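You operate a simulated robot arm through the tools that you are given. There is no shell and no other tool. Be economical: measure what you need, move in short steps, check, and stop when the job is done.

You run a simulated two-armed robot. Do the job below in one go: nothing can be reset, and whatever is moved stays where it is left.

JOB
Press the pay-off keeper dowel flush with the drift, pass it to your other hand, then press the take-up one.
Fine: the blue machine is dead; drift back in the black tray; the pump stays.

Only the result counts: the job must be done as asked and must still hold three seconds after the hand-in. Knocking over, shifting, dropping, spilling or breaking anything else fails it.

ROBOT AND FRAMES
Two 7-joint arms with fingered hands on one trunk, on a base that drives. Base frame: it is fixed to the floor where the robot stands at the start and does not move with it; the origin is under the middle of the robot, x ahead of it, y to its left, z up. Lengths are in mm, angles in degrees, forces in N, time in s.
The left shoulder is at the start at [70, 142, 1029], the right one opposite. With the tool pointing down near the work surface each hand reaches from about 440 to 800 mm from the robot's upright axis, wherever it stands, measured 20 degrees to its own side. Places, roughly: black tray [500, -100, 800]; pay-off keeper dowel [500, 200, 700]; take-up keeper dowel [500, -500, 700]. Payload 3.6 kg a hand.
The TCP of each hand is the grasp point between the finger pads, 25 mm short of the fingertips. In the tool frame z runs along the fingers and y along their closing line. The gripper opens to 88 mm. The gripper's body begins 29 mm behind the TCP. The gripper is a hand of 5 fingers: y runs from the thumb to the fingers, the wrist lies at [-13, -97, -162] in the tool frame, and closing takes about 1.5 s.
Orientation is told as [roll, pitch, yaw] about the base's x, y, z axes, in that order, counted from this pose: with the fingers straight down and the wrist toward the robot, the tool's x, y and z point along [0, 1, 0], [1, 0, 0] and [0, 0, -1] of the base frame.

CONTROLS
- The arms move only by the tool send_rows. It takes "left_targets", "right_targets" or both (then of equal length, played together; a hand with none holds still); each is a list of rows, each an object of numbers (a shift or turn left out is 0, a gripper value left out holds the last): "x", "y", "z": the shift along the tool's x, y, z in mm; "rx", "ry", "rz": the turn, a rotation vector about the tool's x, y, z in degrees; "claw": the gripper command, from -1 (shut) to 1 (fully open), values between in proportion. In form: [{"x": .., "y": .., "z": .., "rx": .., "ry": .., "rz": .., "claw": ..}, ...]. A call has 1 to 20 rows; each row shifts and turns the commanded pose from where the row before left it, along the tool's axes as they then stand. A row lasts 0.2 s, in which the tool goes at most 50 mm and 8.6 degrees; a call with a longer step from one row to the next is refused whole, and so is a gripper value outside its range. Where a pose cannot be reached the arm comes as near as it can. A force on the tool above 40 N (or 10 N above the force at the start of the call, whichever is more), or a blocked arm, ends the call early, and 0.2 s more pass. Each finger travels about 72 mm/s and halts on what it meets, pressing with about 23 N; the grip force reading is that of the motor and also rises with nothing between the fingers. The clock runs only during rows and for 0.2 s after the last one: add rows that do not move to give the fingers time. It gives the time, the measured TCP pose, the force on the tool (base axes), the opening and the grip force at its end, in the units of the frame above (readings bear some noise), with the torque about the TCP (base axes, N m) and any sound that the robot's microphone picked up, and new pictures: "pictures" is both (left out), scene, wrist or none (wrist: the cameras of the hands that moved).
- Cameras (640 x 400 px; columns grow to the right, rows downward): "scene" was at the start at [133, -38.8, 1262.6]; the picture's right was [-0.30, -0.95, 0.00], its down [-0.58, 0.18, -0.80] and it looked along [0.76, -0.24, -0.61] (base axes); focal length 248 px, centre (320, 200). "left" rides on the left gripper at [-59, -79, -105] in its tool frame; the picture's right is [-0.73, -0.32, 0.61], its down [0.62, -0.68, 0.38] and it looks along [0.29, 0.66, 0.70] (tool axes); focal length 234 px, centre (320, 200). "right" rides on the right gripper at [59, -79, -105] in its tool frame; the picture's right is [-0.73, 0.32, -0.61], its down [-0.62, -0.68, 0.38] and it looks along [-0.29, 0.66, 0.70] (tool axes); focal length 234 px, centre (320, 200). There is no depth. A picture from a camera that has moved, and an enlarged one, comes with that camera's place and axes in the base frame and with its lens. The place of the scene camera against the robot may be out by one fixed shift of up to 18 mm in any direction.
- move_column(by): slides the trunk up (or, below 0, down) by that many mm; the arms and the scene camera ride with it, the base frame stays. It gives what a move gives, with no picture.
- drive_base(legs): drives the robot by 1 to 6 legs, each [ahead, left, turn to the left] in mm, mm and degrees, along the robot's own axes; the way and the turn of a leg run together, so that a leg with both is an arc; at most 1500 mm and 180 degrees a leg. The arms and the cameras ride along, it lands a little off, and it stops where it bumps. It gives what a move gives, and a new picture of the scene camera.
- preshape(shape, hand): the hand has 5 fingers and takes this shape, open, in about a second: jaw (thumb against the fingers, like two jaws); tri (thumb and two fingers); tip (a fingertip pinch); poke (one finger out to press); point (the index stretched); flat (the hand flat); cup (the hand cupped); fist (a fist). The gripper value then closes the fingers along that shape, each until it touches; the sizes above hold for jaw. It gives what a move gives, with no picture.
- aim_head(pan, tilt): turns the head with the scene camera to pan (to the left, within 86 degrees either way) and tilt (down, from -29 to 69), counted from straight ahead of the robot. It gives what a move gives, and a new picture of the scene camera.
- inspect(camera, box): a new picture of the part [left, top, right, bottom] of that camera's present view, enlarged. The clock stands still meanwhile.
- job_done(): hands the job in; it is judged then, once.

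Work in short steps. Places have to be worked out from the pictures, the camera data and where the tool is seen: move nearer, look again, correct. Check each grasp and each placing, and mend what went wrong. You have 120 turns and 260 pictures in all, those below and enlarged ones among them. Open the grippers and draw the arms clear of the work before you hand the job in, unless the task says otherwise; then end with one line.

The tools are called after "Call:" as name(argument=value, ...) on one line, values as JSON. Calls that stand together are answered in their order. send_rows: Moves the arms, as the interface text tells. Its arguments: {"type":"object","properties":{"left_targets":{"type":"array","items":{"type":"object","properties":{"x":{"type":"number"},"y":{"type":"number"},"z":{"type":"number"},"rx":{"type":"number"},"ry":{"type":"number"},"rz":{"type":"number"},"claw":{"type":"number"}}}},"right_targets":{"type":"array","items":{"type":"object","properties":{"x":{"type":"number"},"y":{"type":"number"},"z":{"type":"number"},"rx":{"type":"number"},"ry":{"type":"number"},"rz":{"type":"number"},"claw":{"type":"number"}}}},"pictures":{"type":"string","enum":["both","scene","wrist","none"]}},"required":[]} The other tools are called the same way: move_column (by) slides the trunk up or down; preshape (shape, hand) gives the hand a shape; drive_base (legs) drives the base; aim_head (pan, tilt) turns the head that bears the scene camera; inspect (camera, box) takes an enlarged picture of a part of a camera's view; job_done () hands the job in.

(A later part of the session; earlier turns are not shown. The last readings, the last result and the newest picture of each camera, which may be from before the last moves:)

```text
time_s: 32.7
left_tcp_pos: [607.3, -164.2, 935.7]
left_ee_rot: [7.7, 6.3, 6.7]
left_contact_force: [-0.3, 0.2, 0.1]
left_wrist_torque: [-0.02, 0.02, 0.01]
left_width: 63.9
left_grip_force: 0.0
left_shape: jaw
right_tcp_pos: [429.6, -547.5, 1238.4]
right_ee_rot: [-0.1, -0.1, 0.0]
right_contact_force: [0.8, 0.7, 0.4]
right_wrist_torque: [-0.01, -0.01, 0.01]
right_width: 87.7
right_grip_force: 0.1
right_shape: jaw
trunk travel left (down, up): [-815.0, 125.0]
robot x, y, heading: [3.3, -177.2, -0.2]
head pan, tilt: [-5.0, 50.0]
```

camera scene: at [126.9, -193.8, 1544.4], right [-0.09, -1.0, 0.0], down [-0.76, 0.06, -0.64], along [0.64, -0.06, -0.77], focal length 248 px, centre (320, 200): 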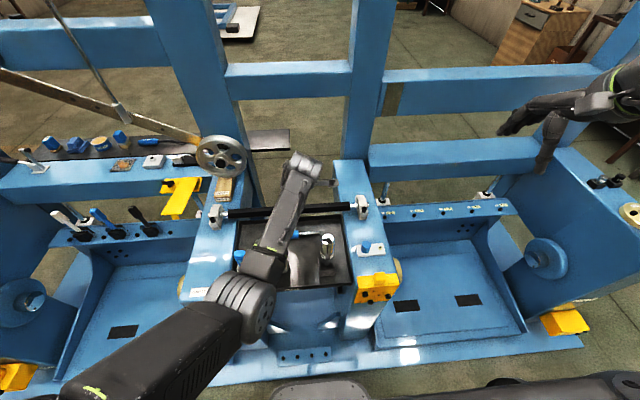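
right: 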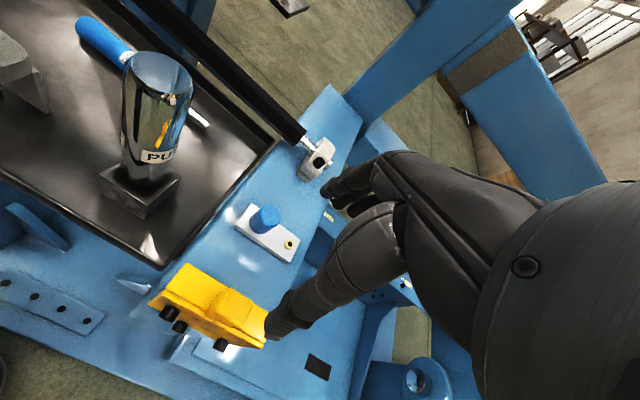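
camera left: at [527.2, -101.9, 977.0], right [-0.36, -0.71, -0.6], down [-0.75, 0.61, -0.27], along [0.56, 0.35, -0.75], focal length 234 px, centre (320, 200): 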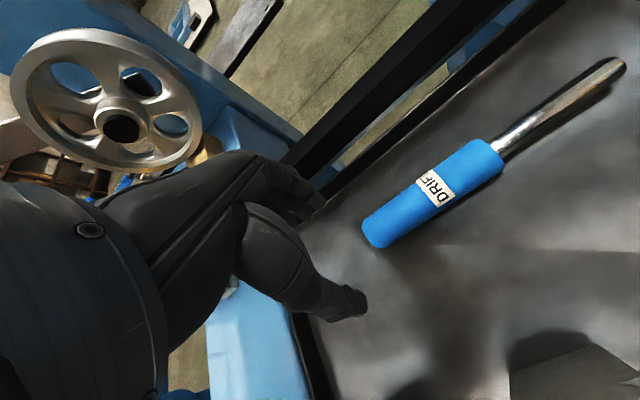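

The robot is shifted and reach is better. I straighten the hand to pitch 8, yaw 0 and bring it over the handle at (592, −95).

Call:
send_rows(left_targets=[{"rx": 0.8, "ry": -3.8, "rz": 3.4}, {"rx": 0.8, "ry": -3.8, "rz": 3.4}, {"x": 35, "y": -8}, {"x": 34, "y": -7}, {}], pictures="both")

Call:
inspect(camera="scene", box=[200, 150, 380, 265])

```text
time_s: 34.1
left_tcp_pos: [595.4, -46.9, 929.4]
left_ee_rot: [3.7, 8.3, 3.0]
left_contact_force: [0.1, -0.1, 0.1]
left_wrist_torque: [-0.01, -0.02, 0.0]
left_width: 64.0
left_grip_force: 0.0
left_shape: jaw
right_tcp_pos: [429.2, -546.3, 1239.4]
right_ee_rot: [0.0, 0.1, -0.1]
right_contact_force: [0.0, -0.1, 0.5]
right_wrist_torque: [-0.01, -0.01, 0.01]
right_width: 87.6
right_grip_force: 0.0
right_shape: jaw
trunk travel left (down, up): [-815.0, 125.0]
robot x, y, heading: [2.5, -181.8, 0.2]
head pan, tilt: [-5.0, 50.0]
stopped in row 5 (left hand): the arm was blocked; the commanded pose is now the measured one
camera scene: at [126.8, -197.5, 1494.4], right [-0.09, -1.0, 0.0], down [-0.76, 0.07, -0.64], along [0.64, -0.06, -0.77], focal length 248 px, centre (320, 200)
camera left: at [536.6, -116.3, 1041.8], right [-0.38, -0.71, -0.6], down [-0.76, 0.61, -0.24], along [0.53, 0.36, -0.76], focal length 234 px, centre (320, 200)
```

scene: 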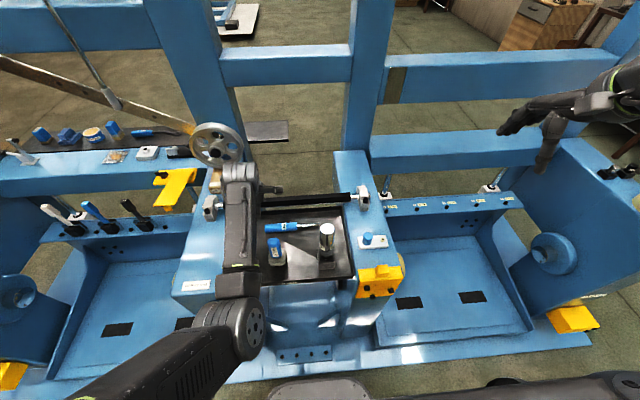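
left: 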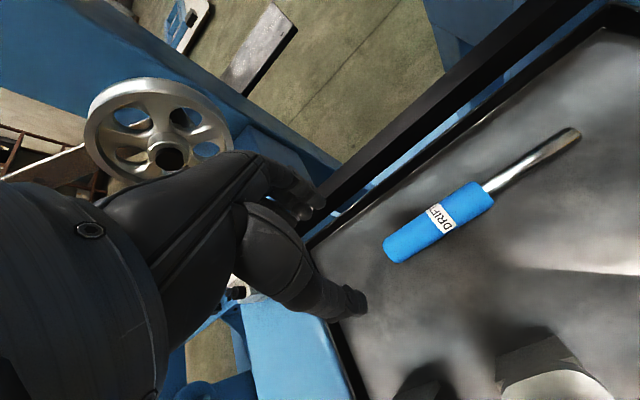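

```text
3.48 times, centred on (290, 208) of scene
camera zoom: at [126.8, -197.5, 1494.4], right [-0.09, -1.0, 0.0], down [-0.76, 0.07, -0.64], along [0.64, -0.06, -0.77], focal length 864 px, centre (424, 174)
```

zoom: 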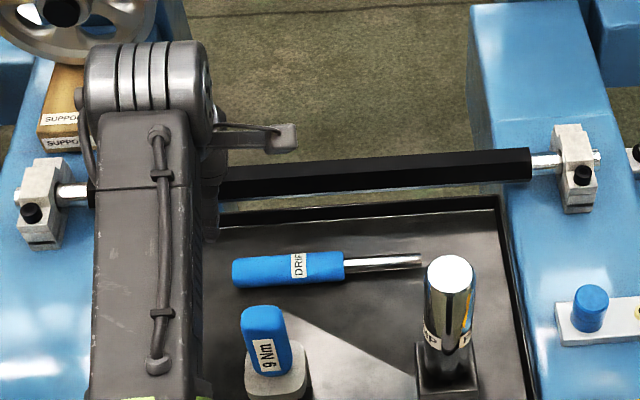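

The wrist seems to hit a joint limit with the tilt. I go back to pitch 0 and yaw about −8 and see whether the pose is held exactly.

Call:
send_rows(left_targets=[{"rx": -8}, {"ry": -3.7, "rz": 3}, {"rz": 8}, {"x": -20}, {"x": -20}, {}, {}], pictures="scene")

```text
time_s: 35.7
left_tcp_pos: [591.7, -86.1, 929.6]
left_ee_rot: [0.0, 0.4, -8.6]
left_contact_force: [0.4, -0.4, -0.6]
left_wrist_torque: [0.03, 0.01, 0.0]
left_width: 63.9
left_grip_force: 0.0
left_shape: jaw
right_tcp_pos: [428.8, -547.1, 1239.2]
right_ee_rot: [0.0, 0.0, 0.0]
right_contact_force: [0.6, 0.0, -0.6]
right_wrist_torque: [-0.02, 0.0, -0.01]
right_width: 87.8
right_grip_force: 0.0
right_shape: jaw
trunk travel left (down, up): [-815.0, 125.0]
robot x, y, heading: [-1.6, -179.5, 0.1]
head pan, tilt: [-5.0, 50.0]
camera scene: at [126.8, -197.5, 1494.4], right [-0.09, -1.0, 0.0], down [-0.76, 0.07, -0.64], along [0.64, -0.06, -0.77], focal length 248 px, centre (320, 200)
```

scene: 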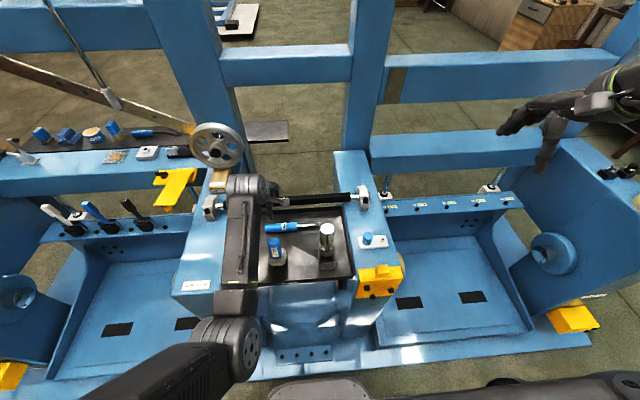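

The pose holds now. I try yaw −16 with a small 5° tilt, which gives more room to 9 Nm.

Call:
send_rows(left_targets=[{"rz": 8}, {"rx": 5}, {}, {}], pictures="wrist")

```text
time_s: 36.7
left_tcp_pos: [589.2, -88.8, 929.7]
left_ee_rot: [-0.4, 5.4, -16.7]
left_contact_force: [0.4, -0.1, 0.1]
left_wrist_torque: [0.0, -0.02, -0.04]
left_width: 64.3
left_grip_force: 0.1
left_shape: jaw
right_tcp_pos: [431.0, -547.2, 1238.2]
right_ee_rot: [0.0, 0.0, 0.1]
right_contact_force: [-0.4, 0.2, -1.0]
right_wrist_torque: [0.03, 0.01, -0.03]
right_width: 87.7
right_grip_force: 0.1
right_shape: jaw
trunk travel left (down, up): [-815.0, 125.0]
robot x, y, heading: [3.0, -178.8, -0.0]
head pan, tilt: [-5.0, 50.0]
camera left: at [508.3, -125.3, 1042.6], right [-0.57, -0.59, -0.57], down [-0.51, 0.8, -0.32], along [0.64, 0.1, -0.76], focal length 234 px, centre (320, 200)
```

left: 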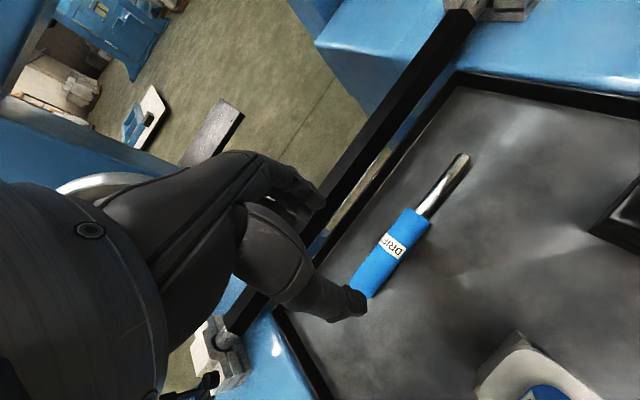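

Pose held. I go down 75 mm and look at the bar gap and the tools.

Call:
send_rows(left_targets=[{"z": 37, "y": 4}, {"z": 37, "y": 4}, {}], pictures="both")

Call:
inspect(camera="scene", box=[200, 150, 380, 265])

Call:
inspect(camera="left", box=[220, 120, 440, 340])

```text
time_s: 37.5
left_tcp_pos: [591.9, -87.2, 855.3]
left_ee_rot: [-0.3, 5.4, -16.7]
left_contact_force: [-0.6, 0.1, 0.7]
left_wrist_torque: [0.01, -0.06, 0.0]
left_width: 64.0
left_grip_force: 0.0
left_shape: jaw
right_tcp_pos: [429.9, -546.9, 1237.8]
right_ee_rot: [-0.1, 0.0, 0.0]
right_contact_force: [-0.8, 0.8, -0.8]
right_wrist_torque: [-0.01, 0.02, 0.0]
right_width: 87.6
right_grip_force: 0.0
right_shape: jaw
trunk travel left (down, up): [-815.0, 125.0]
robot x, y, heading: [1.5, -179.7, 0.1]
head pan, tilt: [-5.0, 50.0]
camera scene: at [126.8, -197.7, 1494.4], right [-0.09, -1.0, 0.0], down [-0.76, 0.07, -0.64], along [0.64, -0.06, -0.77], focal length 248 px, centre (320, 200)
camera left: at [508.9, -124.3, 968.0], right [-0.57, -0.59, -0.57], down [-0.51, 0.8, -0.32], along [0.65, 0.1, -0.76], focal length 234 px, centre (320, 200)
```

scene: 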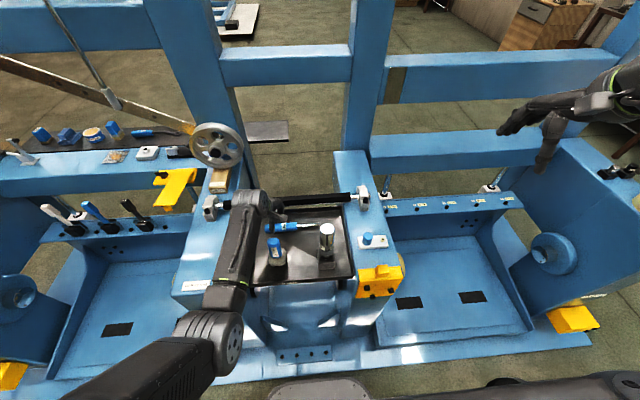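
left: 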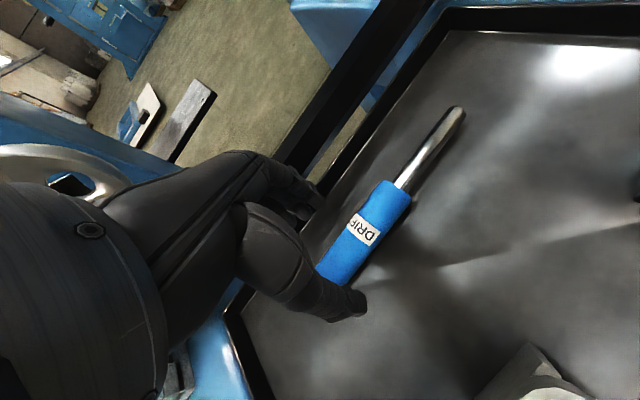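

```text
3.48 times, centred on (290, 208) of scene
camera zoom: at [126.8, -197.7, 1494.4], right [-0.09, -1.0, 0.0], down [-0.76, 0.07, -0.64], along [0.64, -0.06, -0.77], focal length 864 px, centre (424, 174)
```

zoom: 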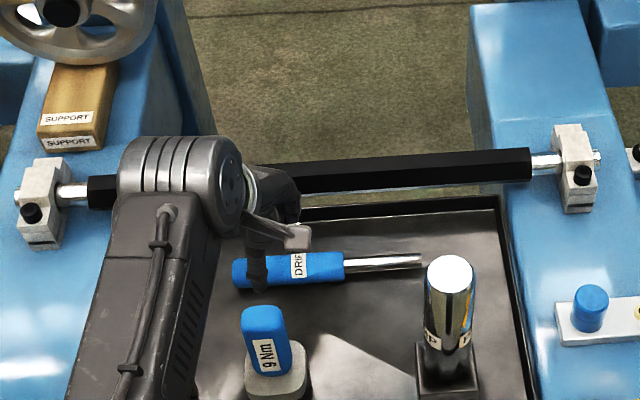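

```text
1.82 times, centred on (330, 230) of left
camera zoom: at [508.9, -124.3, 968.0], right [-0.57, -0.59, -0.57], down [-0.51, 0.8, -0.32], along [0.65, 0.1, -0.76], focal length 426 px, centre (302, 146)
```

zoom: 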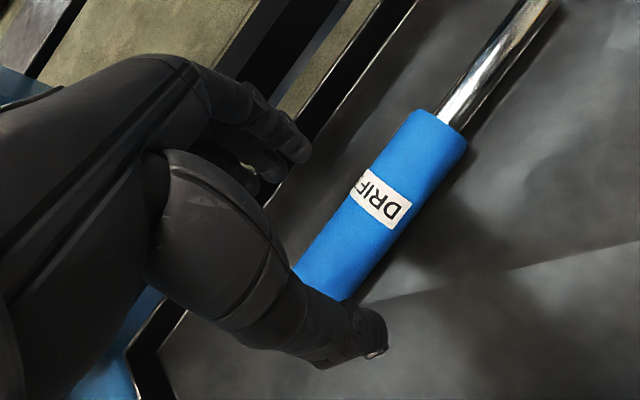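

The fingers are just in front of the bar. I reduce the skew to yaw −8 and descend slowly to grasp height (TCP z≈800).

Call:
send_rows(left_targets=[{"rz": -8}, {"z": 20, "y": 1.8}, {"z": 15, "y": 1.3}, {}], pictures="wrist")

Call:
inspect(camera="scene", box=[200, 150, 380, 265])

```text
time_s: 38.5
left_tcp_pos: [591.1, -89.6, 819.0]
left_ee_rot: [0.4, 5.4, -8.6]
left_contact_force: [0.2, -0.2, 0.5]
left_wrist_torque: [0.0, -0.02, -0.01]
left_width: 63.8
left_grip_force: 0.0
left_shape: jaw
right_tcp_pos: [429.0, -547.6, 1238.0]
right_ee_rot: [-0.1, 0.0, -0.1]
right_contact_force: [1.0, 0.4, 0.4]
right_wrist_torque: [0.01, 0.01, 0.02]
right_width: 88.0
right_grip_force: 0.1
right_shape: jaw
trunk travel left (down, up): [-815.0, 125.0]
robot x, y, heading: [1.4, -175.8, -0.1]
head pan, tilt: [-5.0, 50.0]
camera left: at [514.5, -137.3, 931.5], right [-0.48, -0.66, -0.58], down [-0.61, 0.73, -0.31], along [0.63, 0.2, -0.75], focal length 234 px, centre (320, 200)
```

left: 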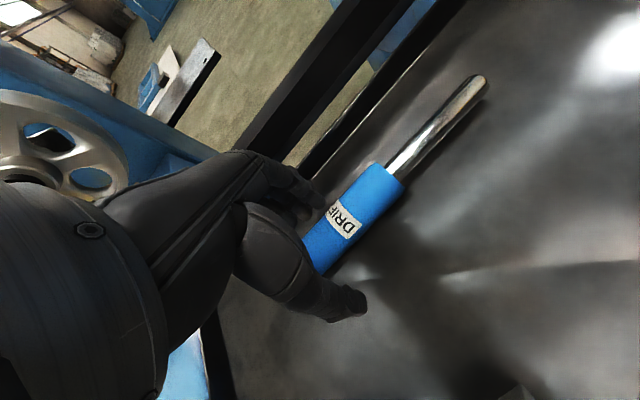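

```text
3.48 times, centred on (290, 208) of scene
camera zoom: at [126.7, -197.6, 1494.4], right [-0.09, -1.0, 0.0], down [-0.76, 0.07, -0.64], along [0.64, -0.06, -0.77], focal length 864 px, centre (424, 174)
```

zoom: 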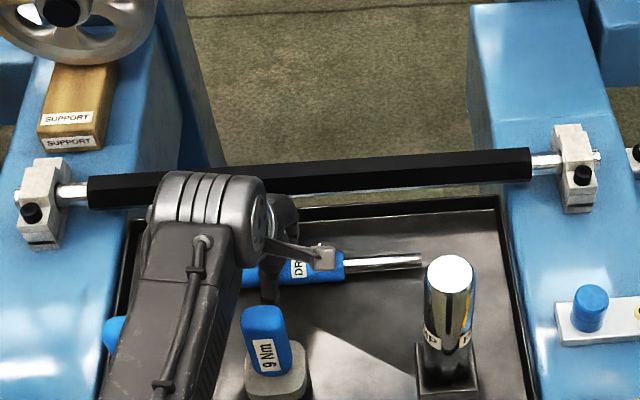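

Clear so far. I go down the last 19 mm and close.

Call:
send_rows(left_targets=[{"z": 10, "y": 0.9}, {"z": 9, "y": 0.8}, {}], pictures="wrist")

Call:
inspect(camera="left", box=[220, 120, 440, 340])

```text
time_s: 39.3
left_tcp_pos: [589.4, -88.8, 807.1]
left_ee_rot: [0.5, 4.7, -8.6]
left_contact_force: [0.2, 3.4, 36.8]
left_wrist_torque: [-0.27, -1.43, 0.11]
left_width: 63.1
left_grip_force: 0.1
left_shape: jaw
right_tcp_pos: [424.6, -547.4, 1240.6]
right_ee_rot: [0.0, -0.3, 0.0]
right_contact_force: [0.0, 0.0, -0.1]
right_wrist_torque: [0.02, 0.0, 0.01]
right_width: 88.0
right_grip_force: 0.1
right_shape: jaw
trunk travel left (down, up): [-815.0, 125.0]
robot x, y, heading: [-1.7, -171.7, -0.3]
head pan, tilt: [-5.0, 50.0]
camera left: at [511.4, -137.8, 917.9], right [-0.48, -0.66, -0.58], down [-0.61, 0.73, -0.32], along [0.64, 0.2, -0.75], focal length 234 px, centre (320, 200)
```

left: 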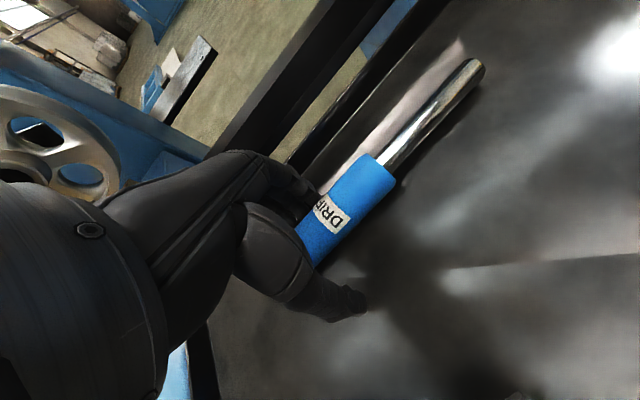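

```text
1.82 times, centred on (330, 230) of left
camera zoom: at [511.4, -137.8, 917.9], right [-0.48, -0.66, -0.58], down [-0.61, 0.73, -0.32], along [0.64, 0.2, -0.75], focal length 426 px, centre (302, 146)
```

zoom: 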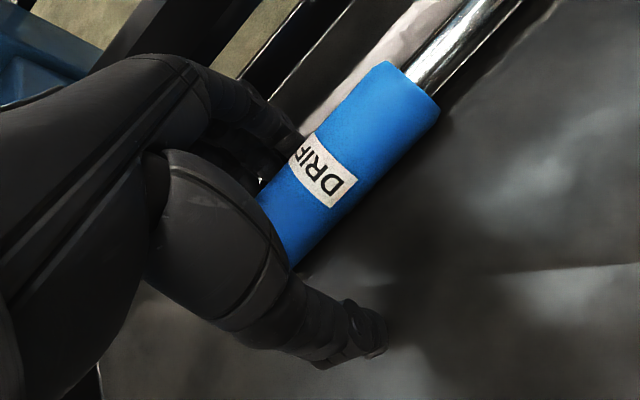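

The fingertips touched the tray floor (37 N up, acting at the far fingers). I lift 5 mm and close.

Call:
send_rows(left_targets=[{"z": -5}, {"claw": -0.2}, {"claw": -1}, {}, {}, {}, {}, {}], pictures="wrist")

Call:
inspect(camera="scene", box=[200, 150, 380, 265])

```text
time_s: 41.1
left_tcp_pos: [589.5, -89.2, 807.8]
left_ee_rot: [0.4, 5.3, -8.6]
left_contact_force: [7.5, -1.9, 21.4]
left_wrist_torque: [-0.25, -0.99, 0.04]
left_width: 30.7
left_grip_force: 22.6
left_shape: jaw
right_tcp_pos: [428.1, -549.8, 1238.8]
right_ee_rot: [0.0, -0.1, 0.1]
right_contact_force: [-0.9, -0.4, 0.5]
right_wrist_torque: [-0.02, -0.02, 0.0]
right_width: 87.4
right_grip_force: 0.0
right_shape: jaw
trunk travel left (down, up): [-815.0, 125.0]
robot x, y, heading: [-1.9, -176.9, -0.1]
head pan, tilt: [-5.0, 50.0]
camera left: at [512.9, -138.4, 918.9], right [-0.48, -0.66, -0.58], down [-0.61, 0.73, -0.32], along [0.63, 0.2, -0.75], focal length 234 px, centre (320, 200)
```

left: 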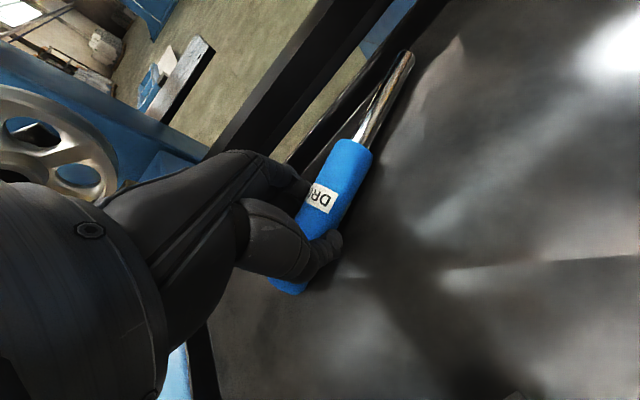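

```text
3.48 times, centred on (290, 208) of scene
camera zoom: at [124.2, -198.3, 1494.7], right [-0.09, -1.0, 0.0], down [-0.76, 0.07, -0.64], along [0.64, -0.06, -0.76], focal length 864 px, centre (424, 174)
```

zoom: 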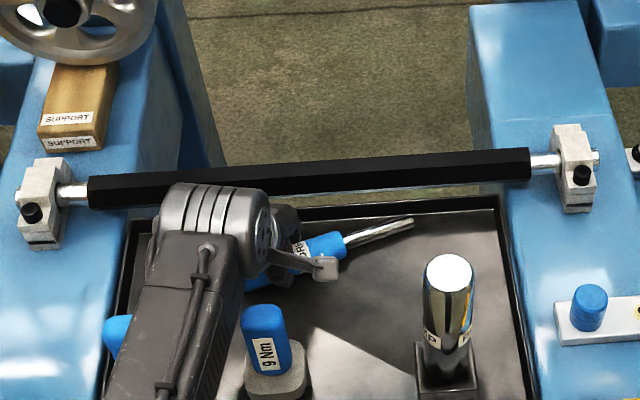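

It gripped (30.7 mm), but the drift turned in the hand so its tip points partly under the bar. I lift slightly and yaw the hand −16° to swing the tip out before lifting.

Call:
send_rows(left_targets=[{"z": -5, "claw": -1}, {"rz": 4}, {"rz": 6}, {"rz": 6}, {}], pictures="wrist")

Call:
inspect(camera="scene", box=[200, 150, 380, 265])

```text
time_s: 42.3
left_tcp_pos: [590.7, -89.1, 809.0]
left_ee_rot: [-1.1, 5.4, -24.8]
left_contact_force: [0.4, 0.4, -1.5]
left_wrist_torque: [0.0, 0.04, -0.04]
left_width: 28.7
left_grip_force: 23.5
left_shape: jaw
right_tcp_pos: [428.7, -547.0, 1238.8]
right_ee_rot: [0.0, 0.0, -0.1]
right_contact_force: [-0.2, 0.3, -0.6]
right_wrist_torque: [0.05, -0.02, 0.0]
right_width: 87.9
right_grip_force: 0.0
right_shape: jaw
trunk travel left (down, up): [-815.0, 125.0]
robot x, y, heading: [0.1, -178.5, 0.0]
head pan, tilt: [-5.0, 50.0]
camera left: at [505.5, -112.2, 923.2], right [-0.65, -0.51, -0.56], down [-0.39, 0.86, -0.33], along [0.65, 0.0, -0.76], focal length 234 px, centre (320, 200)
```

left: 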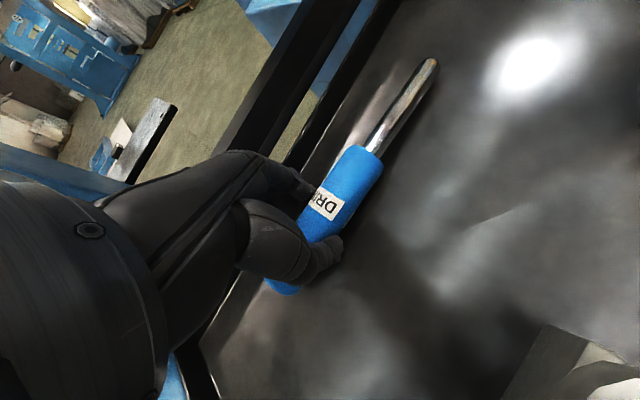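

```text
3.48 times, centred on (290, 208) of scene
camera zoom: at [126.9, -197.4, 1494.4], right [-0.09, -1.0, 0.0], down [-0.76, 0.07, -0.64], along [0.64, -0.06, -0.77], focal length 864 px, centre (424, 174)
```

zoom: 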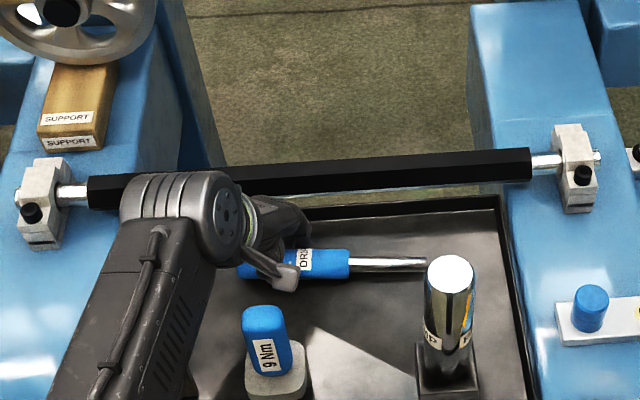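

The drift now lies along −y at hand yaw −25. I lift straight up and check the grip.

Call:
send_rows(left_targets=[{"z": -10, "y": -1}, {"z": -30, "y": -2.8}, {"z": -40, "y": -3.7}, {"z": -40, "y": -3.7}, {"z": -40, "y": -3.7}, {"z": -40, "y": -3.7}, {}], pictures="both")

Call:
inspect(camera="scene", box=[200, 120, 400, 245])

```text
time_s: 43.9
left_tcp_pos: [591.4, -85.8, 1012.0]
left_ee_rot: [-1.3, 5.4, -24.7]
left_contact_force: [0.3, -0.2, -1.6]
left_wrist_torque: [0.09, 0.03, 0.03]
left_width: 28.3
left_grip_force: 23.0
left_shape: jaw
right_tcp_pos: [429.7, -547.6, 1238.2]
right_ee_rot: [0.1, 0.0, 0.0]
right_contact_force: [-0.2, -0.8, 0.0]
right_wrist_torque: [0.04, -0.05, 0.01]
right_width: 87.6
right_grip_force: 0.0
right_shape: jaw
trunk travel left (down, up): [-815.0, 125.0]
robot x, y, heading: [-0.4, -173.9, 0.1]
head pan, tilt: [-5.0, 50.0]
camera scene: at [127.1, -198.5, 1494.3], right [-0.09, -1.0, 0.0], down [-0.76, 0.07, -0.64], along [0.64, -0.06, -0.77], focal length 248 px, centre (320, 200)
camera left: at [506.6, -109.5, 1125.9], right [-0.65, -0.51, -0.56], down [-0.39, 0.86, -0.33], along [0.65, 0.0, -0.76], focal length 234 px, centre (320, 200)
```

scene: 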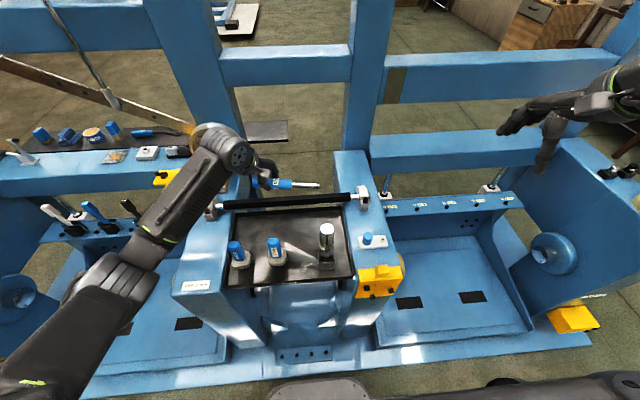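
left: 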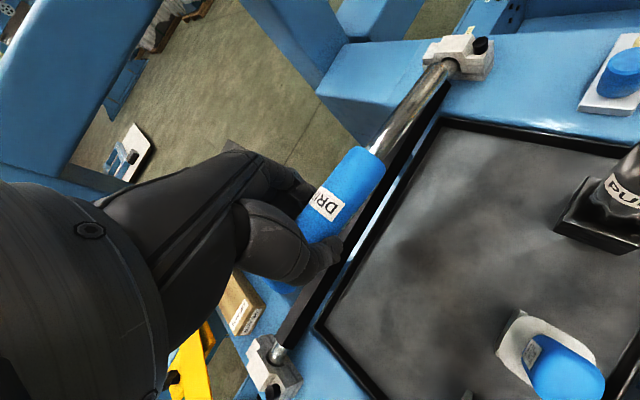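

```text
3.20 times, centred on (300, 182) of scene
camera zoom: at [127.1, -198.5, 1494.3], right [-0.09, -1.0, 0.0], down [-0.76, 0.07, -0.64], along [0.64, -0.06, -0.77], focal length 795 px, centre (384, 256)
```

zoom: 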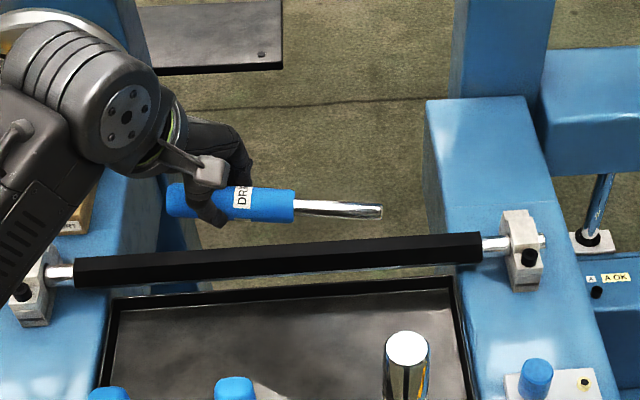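

The drift is held well, along −y. I pull the hand back, drive the base back left, then look.

Call:
send_rows(left_targets=[{"z": -20}, {"x": -17, "y": -36}, {"x": -17, "y": -36}, {"x": -17, "y": -36}, {}], pictures="none")

Call:
drive_base(legs=[[0, 200, 0]])

Call:
send_rows(left_targets=[{"x": 40, "y": -18}, {"x": 40, "y": -18}, {"x": 40, "y": -18}, {"x": 40, "y": -18}, {"x": 40, "y": -18}, {"x": 40, "y": -18}, {}], pictures="both")

```text
time_s: 45.1
left_tcp_pos: [474.6, -85.9, 1043.1]
left_ee_rot: [-1.2, 5.3, -24.6]
left_contact_force: [-1.2, -0.6, -1.0]
left_wrist_torque: [0.05, -0.01, 0.01]
left_width: 27.6
left_grip_force: 23.0
left_shape: jaw
right_tcp_pos: [430.9, -547.4, 1237.5]
right_ee_rot: [0.0, 0.0, 0.0]
right_contact_force: [-0.1, -1.3, -0.2]
right_wrist_torque: [0.03, 0.0, 0.01]
right_width: 87.6
right_grip_force: 0.1
right_shape: jaw
trunk travel left (down, up): [-815.0, 125.0]
robot x, y, heading: [1.7, -177.3, 0.1]
head pan, tilt: [-5.0, 50.0]
```

```text
time_s: 46.7
left_tcp_pos: [476.4, 106.6, 1044.2]
left_ee_rot: [-1.1, 5.4, -25.0]
left_contact_force: [-0.2, -0.3, -1.0]
left_wrist_torque: [0.03, 0.01, 0.03]
left_width: 28.0
left_grip_force: 22.3
left_shape: jaw
right_tcp_pos: [429.2, -352.7, 1237.3]
right_ee_rot: [0.1, 0.1, -0.1]
right_contact_force: [-0.6, -0.5, -0.4]
right_wrist_torque: [0.02, -0.03, 0.0]
right_width: 87.8
right_grip_force: 0.0
right_shape: jaw
trunk travel left (down, up): [-815.0, 125.0]
robot x, y, heading: [1.8, 20.7, -0.3]
head pan, tilt: [-5.0, 50.0]
camera scene: at [127.5, -1.7, 1494.3], right [-0.09, -1.0, 0.0], down [-0.76, 0.07, -0.64], along [0.64, -0.06, -0.77], focal length 248 px, centre (320, 200)
```

scene: 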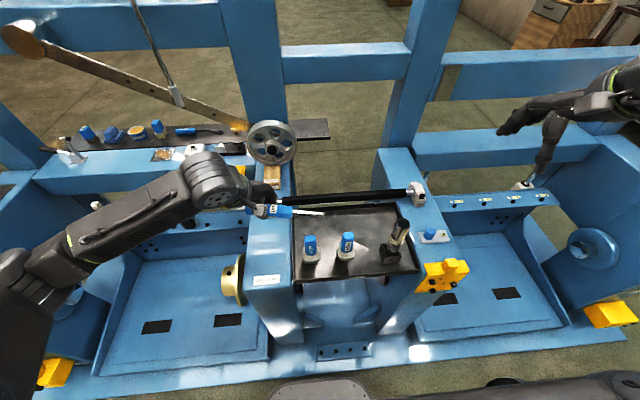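

```text
time_s: 48.3
left_tcp_pos: [480.9, 373.1, 1048.2]
left_ee_rot: [-1.2, 5.4, -25.0]
left_contact_force: [-0.1, -0.4, -1.7]
left_wrist_torque: [0.04, 0.01, 0.0]
left_width: 27.6
left_grip_force: 22.8
left_shape: jaw
right_tcp_pos: [429.3, -350.5, 1238.2]
right_ee_rot: [0.1, 0.0, -0.2]
right_contact_force: [-0.5, -0.1, -0.7]
right_wrist_torque: [0.01, 0.01, 0.0]
right_width: 87.8
right_grip_force: 0.1
right_shape: jaw
trunk travel left (down, up): [-815.0, 125.0]
robot x, y, heading: [-1.9, 19.9, 0.0]
head pan, tilt: [-5.0, 50.0]
camera scene: at [127.7, 0.5, 1494.4], right [-0.09, -1.0, 0.0], down [-0.76, 0.07, -0.64], along [0.64, -0.06, -0.77], focal length 248 px, centre (320, 200)
camera left: at [394.6, 350.6, 1161.8], right [-0.65, -0.51, -0.56], down [-0.39, 0.86, -0.33], along [0.65, 0.0, -0.76], focal length 234 px, centre (320, 200)
```

scene: 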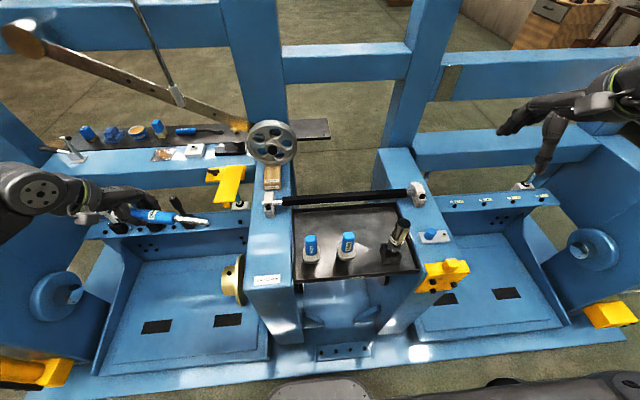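
left: 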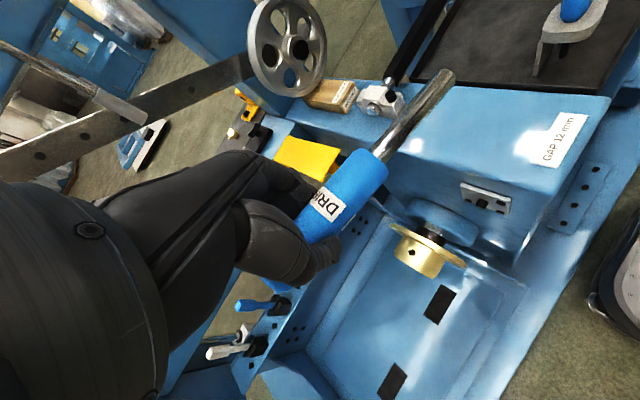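

Now I zoom on the plate from here for stereo with the earlier view of the dowel.

Call:
inspect(camera="left", box=[440, 160, 540, 225])

Call:
inspect(camera="left", box=[250, 50, 470, 270])

```text
6.15 times, centred on (490, 192) of left
camera zoom: at [394.6, 350.6, 1161.8], right [-0.65, -0.51, -0.56], down [-0.39, 0.86, -0.33], along [0.65, 0.0, -0.76], focal length 1441 px, centre (-726, 246)
```

zoom: 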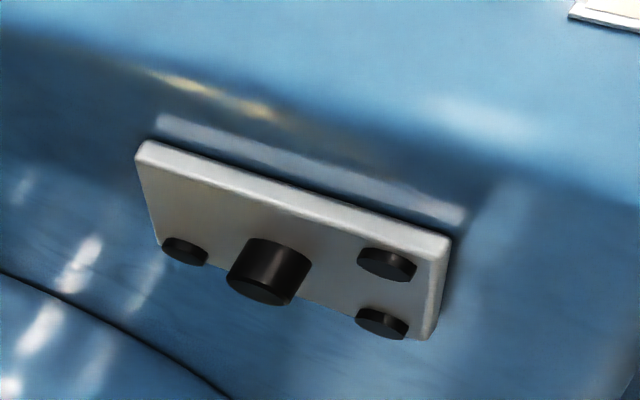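

```text
1.82 times, centred on (360, 160) of left
camera zoom: at [394.6, 350.6, 1161.8], right [-0.65, -0.51, -0.56], down [-0.39, 0.86, -0.33], along [0.65, 0.0, -0.76], focal length 426 px, centre (247, 273)
```

zoom: 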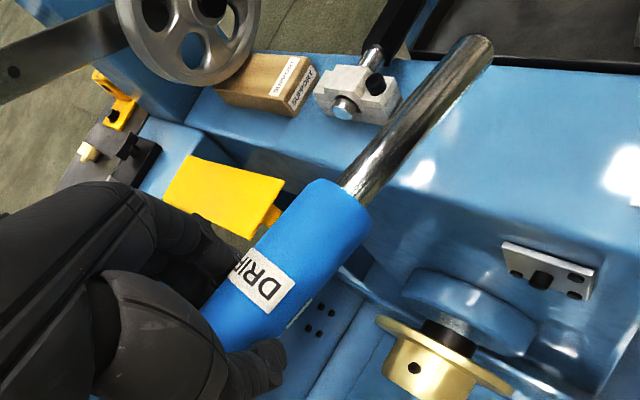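

The dowel end is at about (467, 230, 729). I shift the hand 45 mm left, raise the right hand for safety, then lower the trunk 300 mm so the head camera sees the drift more from the side.

Call:
send_rows(left_targets=[{"x": 20, "y": -9}, {"x": 20, "y": -9}, {}], right_targets=[{"z": -40}, {"z": -40}, {"z": -20}], pictures="none")

Call:
move_column(by=-300)

Call:
aim_head(pan=30, tilt=40)

Call:
inspect(camera="left", box=[220, 0, 640, 262])

```text
time_s: 49.1
left_tcp_pos: [480.4, 415.9, 1047.1]
left_ee_rot: [-1.3, 5.3, -25.0]
left_contact_force: [0.1, 0.2, -1.6]
left_wrist_torque: [0.02, 0.02, 0.01]
left_width: 27.9
left_grip_force: 23.1
left_shape: jaw
right_tcp_pos: [428.8, -350.7, 1339.4]
right_ee_rot: [-0.1, 0.0, -0.2]
right_contact_force: [0.7, 1.6, 0.4]
right_wrist_torque: [-0.01, 0.03, -0.02]
right_width: 87.9
right_grip_force: 0.0
right_shape: jaw
trunk travel left (down, up): [-815.0, 125.0]
robot x, y, heading: [2.7, 20.5, -0.3]
head pan, tilt: [-5.0, 50.0]
```

```text
time_s: 52.1
left_tcp_pos: [479.2, 415.7, 748.9]
left_ee_rot: [-1.1, 5.3, -25.0]
left_contact_force: [0.0, 0.3, -1.8]
left_wrist_torque: [0.05, 0.01, -0.01]
left_width: 27.6
left_grip_force: 23.2
left_shape: jaw
right_tcp_pos: [429.1, -349.5, 1038.9]
right_ee_rot: [0.0, 0.0, -0.2]
right_contact_force: [-0.3, -0.3, -0.2]
right_wrist_torque: [-0.02, 0.0, 0.0]
right_width: 88.0
right_grip_force: 0.1
right_shape: jaw
trunk travel left (down, up): [-515.0, 425.0]
robot x, y, heading: [-1.6, 20.0, -0.2]
head pan, tilt: [-5.0, 50.0]
```

```text
time_s: 53.1
left_tcp_pos: [480.2, 416.0, 748.5]
left_ee_rot: [-1.1, 5.3, -24.8]
left_contact_force: [-0.3, 0.5, -0.3]
left_wrist_torque: [0.03, 0.02, 0.03]
left_width: 27.6
left_grip_force: 22.5
left_shape: jaw
right_tcp_pos: [429.4, -349.7, 1039.3]
right_ee_rot: [-0.1, -0.1, -0.2]
right_contact_force: [0.3, -0.1, 0.5]
right_wrist_torque: [-0.02, -0.02, -0.01]
right_width: 87.5
right_grip_force: 0.0
right_shape: jaw
trunk travel left (down, up): [-515.0, 425.0]
robot x, y, heading: [-0.3, 23.4, -0.5]
head pan, tilt: [30.0, 40.0]
camera scene: at [124.5, 50.2, 1208.5], right [0.5, -0.87, 0.0], down [-0.56, -0.32, -0.77], along [0.66, 0.38, -0.64], focal length 248 px, centre (320, 200)
```

scene: 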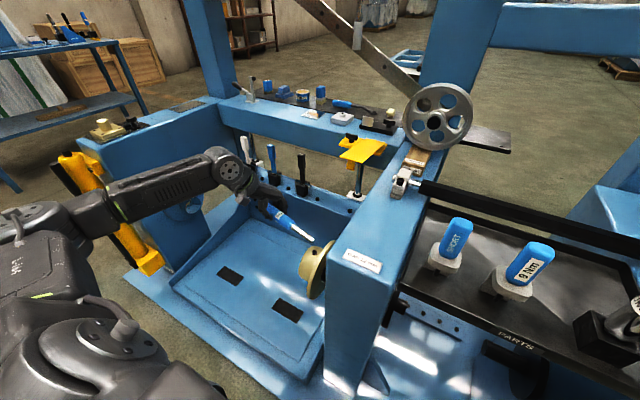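

```text
1.52 times, centred on (430, 131) of left
camera zoom: at [394.0, 393.0, 862.0], right [-0.65, -0.51, -0.56], down [-0.39, 0.86, -0.33], along [0.65, 0.0, -0.76], focal length 357 px, centre (152, 305)
```

zoom: 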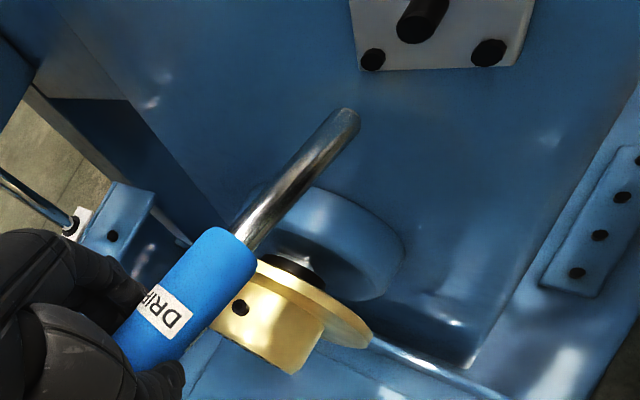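

Now I can see tip and dowel together. I zoom the head view on the drift to measure its tilt.

Call:
inspect(camera="scene", box=[220, 160, 380, 260])

```text
4.00 times, centred on (300, 210) of scene
camera zoom: at [124.5, 50.2, 1208.5], right [0.5, -0.87, 0.0], down [-0.56, -0.32, -0.77], along [0.66, 0.38, -0.64], focal length 993 px, centre (400, 160)
```

zoom: 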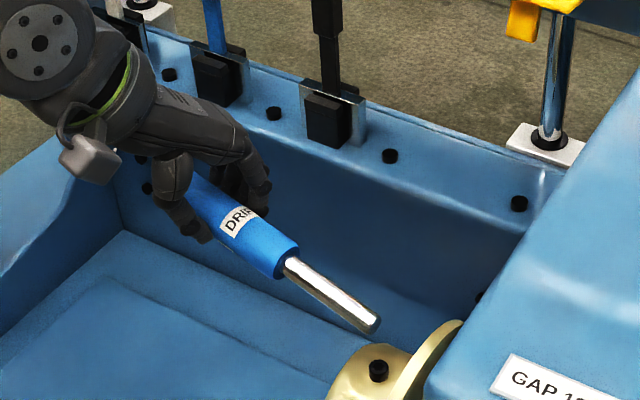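

The drift's tip points down about 9° and a bit toward −x. I roll the hand −8° and yaw +4° to level and align it, then remeasure.

Call:
send_rows(left_targets=[{"rx": -1.7, "ry": -3.6, "rz": -2}, {"rx": -1.7, "ry": -3.6, "rz": -2}, {}, {}], pictures="none")

Call:
inspect(camera="left", box=[220, 0, 640, 262])

Call:
inspect(camera="scene", box=[220, 160, 380, 260])

```text
time_s: 54.1
left_tcp_pos: [480.6, 416.1, 748.9]
left_ee_rot: [-8.2, 2.3, -20.6]
left_contact_force: [0.6, -0.7, -1.8]
left_wrist_torque: [0.03, 0.02, 0.0]
left_width: 27.4
left_grip_force: 22.8
left_shape: jaw
right_tcp_pos: [428.6, -350.8, 1039.6]
right_ee_rot: [0.0, 0.0, -0.2]
right_contact_force: [0.0, 0.4, -0.2]
right_wrist_torque: [0.01, -0.03, 0.04]
right_width: 87.9
right_grip_force: 0.1
right_shape: jaw
trunk travel left (down, up): [-515.0, 425.0]
robot x, y, heading: [4.4, 20.2, -0.1]
head pan, tilt: [30.0, 40.0]
```

```text
1.52 times, centred on (430, 131) of left
camera zoom: at [395.7, 400.9, 864.4], right [-0.6, -0.63, -0.49], down [-0.46, 0.77, -0.44], along [0.65, -0.05, -0.76], focal length 357 px, centre (152, 305)
```

zoom: 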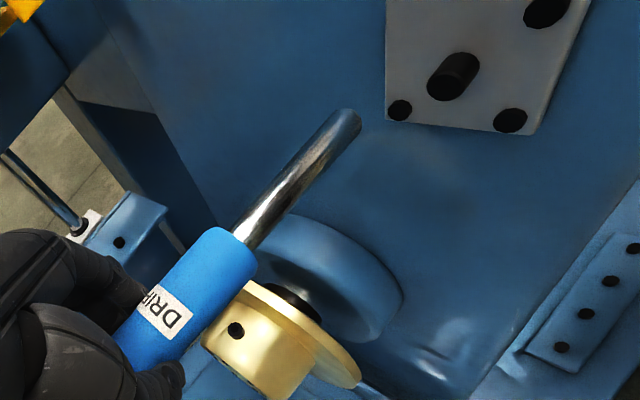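

```text
4.00 times, centred on (300, 210) of scene
camera zoom: at [124.4, 50.3, 1208.5], right [0.5, -0.87, 0.0], down [-0.56, -0.32, -0.77], along [0.66, 0.38, -0.64], focal length 993 px, centre (400, 160)
```

zoom: 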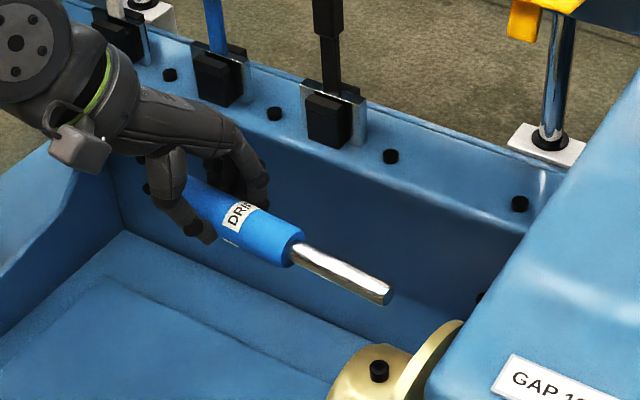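

Now the shaft reads level and along −y: tip ≈ (482, 279, 742), dowel end ≈ (470.5, 227, 716.5). I move the tip in line with the dowel and 30 mm closer, then look.

Call:
send_rows(left_targets=[{"x": -0.1, "y": -4.6, "z": 12.8}, {"x": -0.1, "y": -4.7, "z": 12.9}, {"x": -14, "y": 5.3, "z": 1.8}, {"x": -13.9, "y": 5.3, "z": 1.8}, {}], pictures="none")

Call:
inspect(camera="left", box=[220, 0, 640, 262])

Call:
inspect(camera="scene", box=[220, 160, 380, 260])

```text
time_s: 55.3
left_tcp_pos: [467.1, 385.8, 722.6]
left_ee_rot: [-8.1, 2.2, -20.8]
left_contact_force: [-0.2, -0.4, -2.3]
left_wrist_torque: [0.02, 0.0, 0.0]
left_width: 27.8
left_grip_force: 22.5
left_shape: jaw
right_tcp_pos: [429.6, -350.4, 1040.7]
right_ee_rot: [-0.1, -0.1, -0.3]
right_contact_force: [-0.9, 0.5, 0.4]
right_wrist_torque: [-0.01, 0.03, 0.02]
right_width: 87.5
right_grip_force: 0.0
right_shape: jaw
trunk travel left (down, up): [-515.0, 425.0]
robot x, y, heading: [1.8, 19.5, -0.2]
head pan, tilt: [30.0, 40.0]
```

```text
1.52 times, centred on (430, 131) of left
camera zoom: at [383.2, 370.7, 838.8], right [-0.6, -0.63, -0.49], down [-0.46, 0.77, -0.44], along [0.65, -0.05, -0.76], focal length 357 px, centre (152, 305)
```

zoom: 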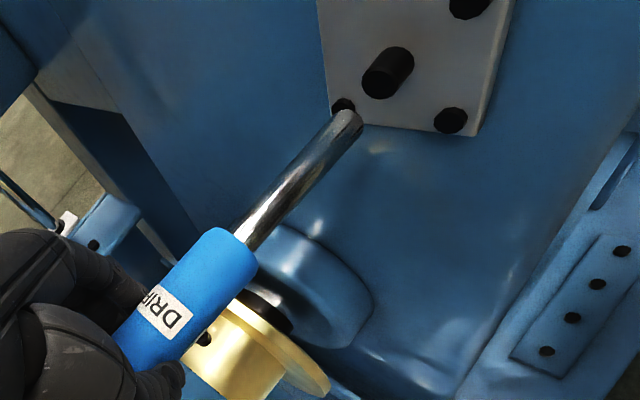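

```text
4.00 times, centred on (300, 210) of scene
camera zoom: at [124.4, 50.4, 1208.6], right [0.5, -0.87, 0.0], down [-0.56, -0.32, -0.77], along [0.66, 0.38, -0.64], focal length 993 px, centre (400, 160)
```

zoom: 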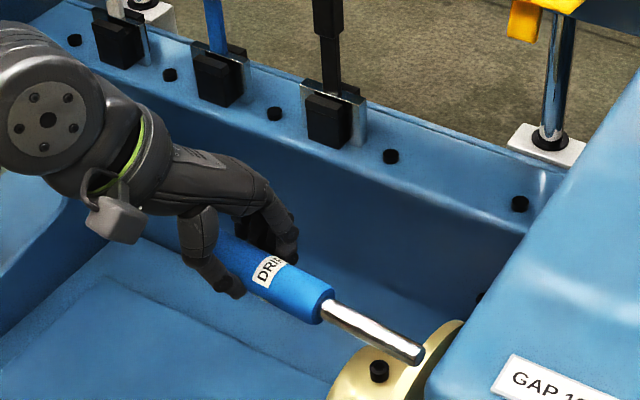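

Tip at ≈(468, 249, 715), dowel end 22 mm ahead and within 1–2 mm of line. I advance 17 mm and check the alignment.

Call:
send_rows(left_targets=[{"x": -7.8, "y": 3.5, "z": 0.5}, {"x": -7.8, "y": 3.4, "z": 0.5}, {}], pictures="none")

Call:
inspect(camera="left", box=[340, 0, 500, 140])

```text
time_s: 56.1
left_tcp_pos: [469.0, 368.1, 725.4]
left_ee_rot: [-8.1, 2.2, -20.6]
left_contact_force: [0.8, 0.8, -0.6]
left_wrist_torque: [0.05, 0.05, -0.01]
left_width: 27.7
left_grip_force: 23.4
left_shape: jaw
right_tcp_pos: [429.5, -350.1, 1039.5]
right_ee_rot: [0.0, 0.0, -0.3]
right_contact_force: [-0.4, 0.0, 0.2]
right_wrist_torque: [0.02, -0.01, -0.02]
right_width: 87.5
right_grip_force: 0.1
right_shape: jaw
trunk travel left (down, up): [-515.0, 425.0]
robot x, y, heading: [1.2, 22.6, 0.0]
head pan, tilt: [30.0, 40.0]
```

```text
2.86 times, centred on (420, 70) of left
camera zoom: at [384.4, 353.9, 840.7], right [-0.6, -0.63, -0.49], down [-0.46, 0.77, -0.44], along [0.65, -0.05, -0.76], focal length 669 px, centre (34, 571)
```

zoom: 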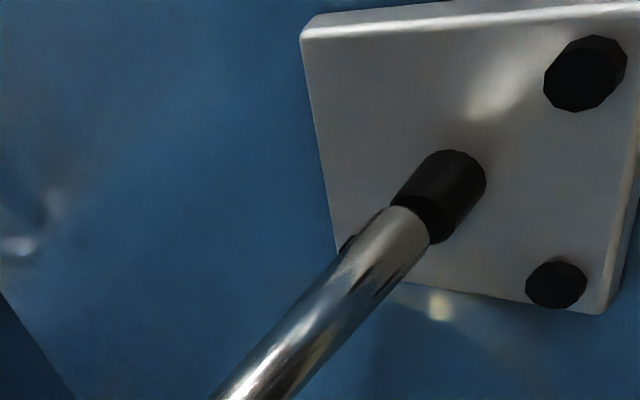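

Tip and dowel are coaxial to ~1.5 mm in this view. I correct by (−1, 0, −1) and advance 6 mm slowly to meet it.

Call:
send_rows(left_targets=[{"x": -0.2, "y": -0.9, "z": 1.1}, {"x": -1.9, "y": 0.7, "z": 0.24}, {"x": -1.9, "y": 0.7, "z": 0.24}, {"x": -1.9, "y": 0.7, "z": 0.24}, {}], pictures="none")

Call:
inspect(camera="left", box=[340, 0, 500, 140])

```text
time_s: 57.3
left_tcp_pos: [468.5, 363.7, 723.7]
left_ee_rot: [-8.1, 2.2, -20.7]
left_contact_force: [-0.3, 0.3, -1.6]
left_wrist_torque: [0.06, -0.01, 0.0]
left_width: 27.7
left_grip_force: 23.1
left_shape: jaw
right_tcp_pos: [429.7, -350.0, 1039.0]
right_ee_rot: [-0.1, 0.0, -0.3]
right_contact_force: [0.2, 0.5, 0.5]
right_wrist_torque: [0.0, -0.01, -0.01]
right_width: 88.0
right_grip_force: 0.0
right_shape: jaw
trunk travel left (down, up): [-515.0, 425.0]
robot x, y, heading: [-3.0, 22.6, -0.1]
head pan, tilt: [30.0, 40.0]
```

```text
2.86 times, centred on (420, 70) of left
camera zoom: at [384.1, 347.9, 839.6], right [-0.6, -0.63, -0.48], down [-0.46, 0.77, -0.44], along [0.65, -0.05, -0.76], focal length 669 px, centre (34, 571)
```

zoom: 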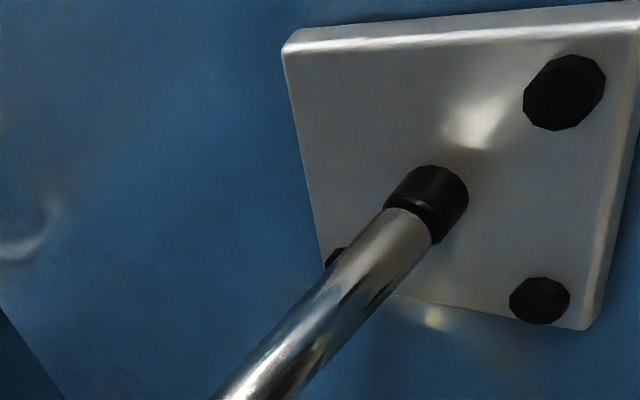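

Still no force, alignment good. I push 6 mm more.

Call:
send_rows(left_targets=[{"x": -1.9, "y": 0.7, "z": 0.24}, {"x": -1.9, "y": 0.7, "z": 0.24}, {"x": -1.9, "y": 0.7, "z": 0.24}, {}], pictures="none")

Call:
inspect(camera="left", box=[340, 0, 500, 140])

```text
time_s: 58.3
left_tcp_pos: [469.0, 356.2, 725.1]
left_ee_rot: [-8.2, 2.2, -20.7]
left_contact_force: [0.1, -0.7, -1.3]
left_wrist_torque: [0.04, -0.01, 0.0]
left_width: 27.6
left_grip_force: 23.5
left_shape: jaw
right_tcp_pos: [428.5, -350.3, 1039.0]
right_ee_rot: [0.1, 0.0, -0.2]
right_contact_force: [-0.1, 0.2, -0.1]
right_wrist_torque: [-0.01, 0.02, 0.02]
right_width: 87.8
right_grip_force: 0.0
right_shape: jaw
trunk travel left (down, up): [-515.0, 425.0]
robot x, y, heading: [0.4, 20.6, -0.2]
head pan, tilt: [30.0, 40.0]
```

```text
2.86 times, centred on (420, 70) of left
camera zoom: at [384.0, 341.9, 839.9], right [-0.6, -0.63, -0.49], down [-0.45, 0.77, -0.44], along [0.65, -0.05, -0.76], focal length 669 px, centre (34, 571)
```

zoom: 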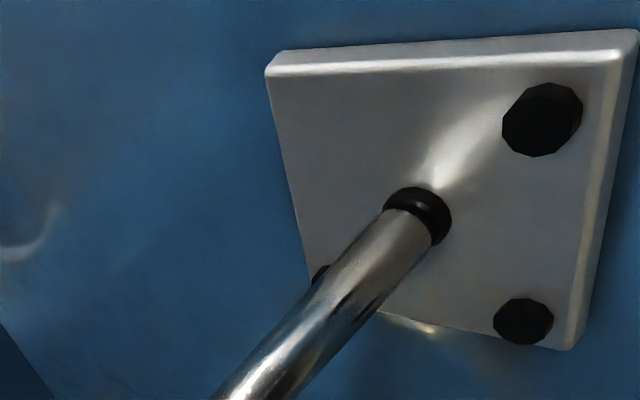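

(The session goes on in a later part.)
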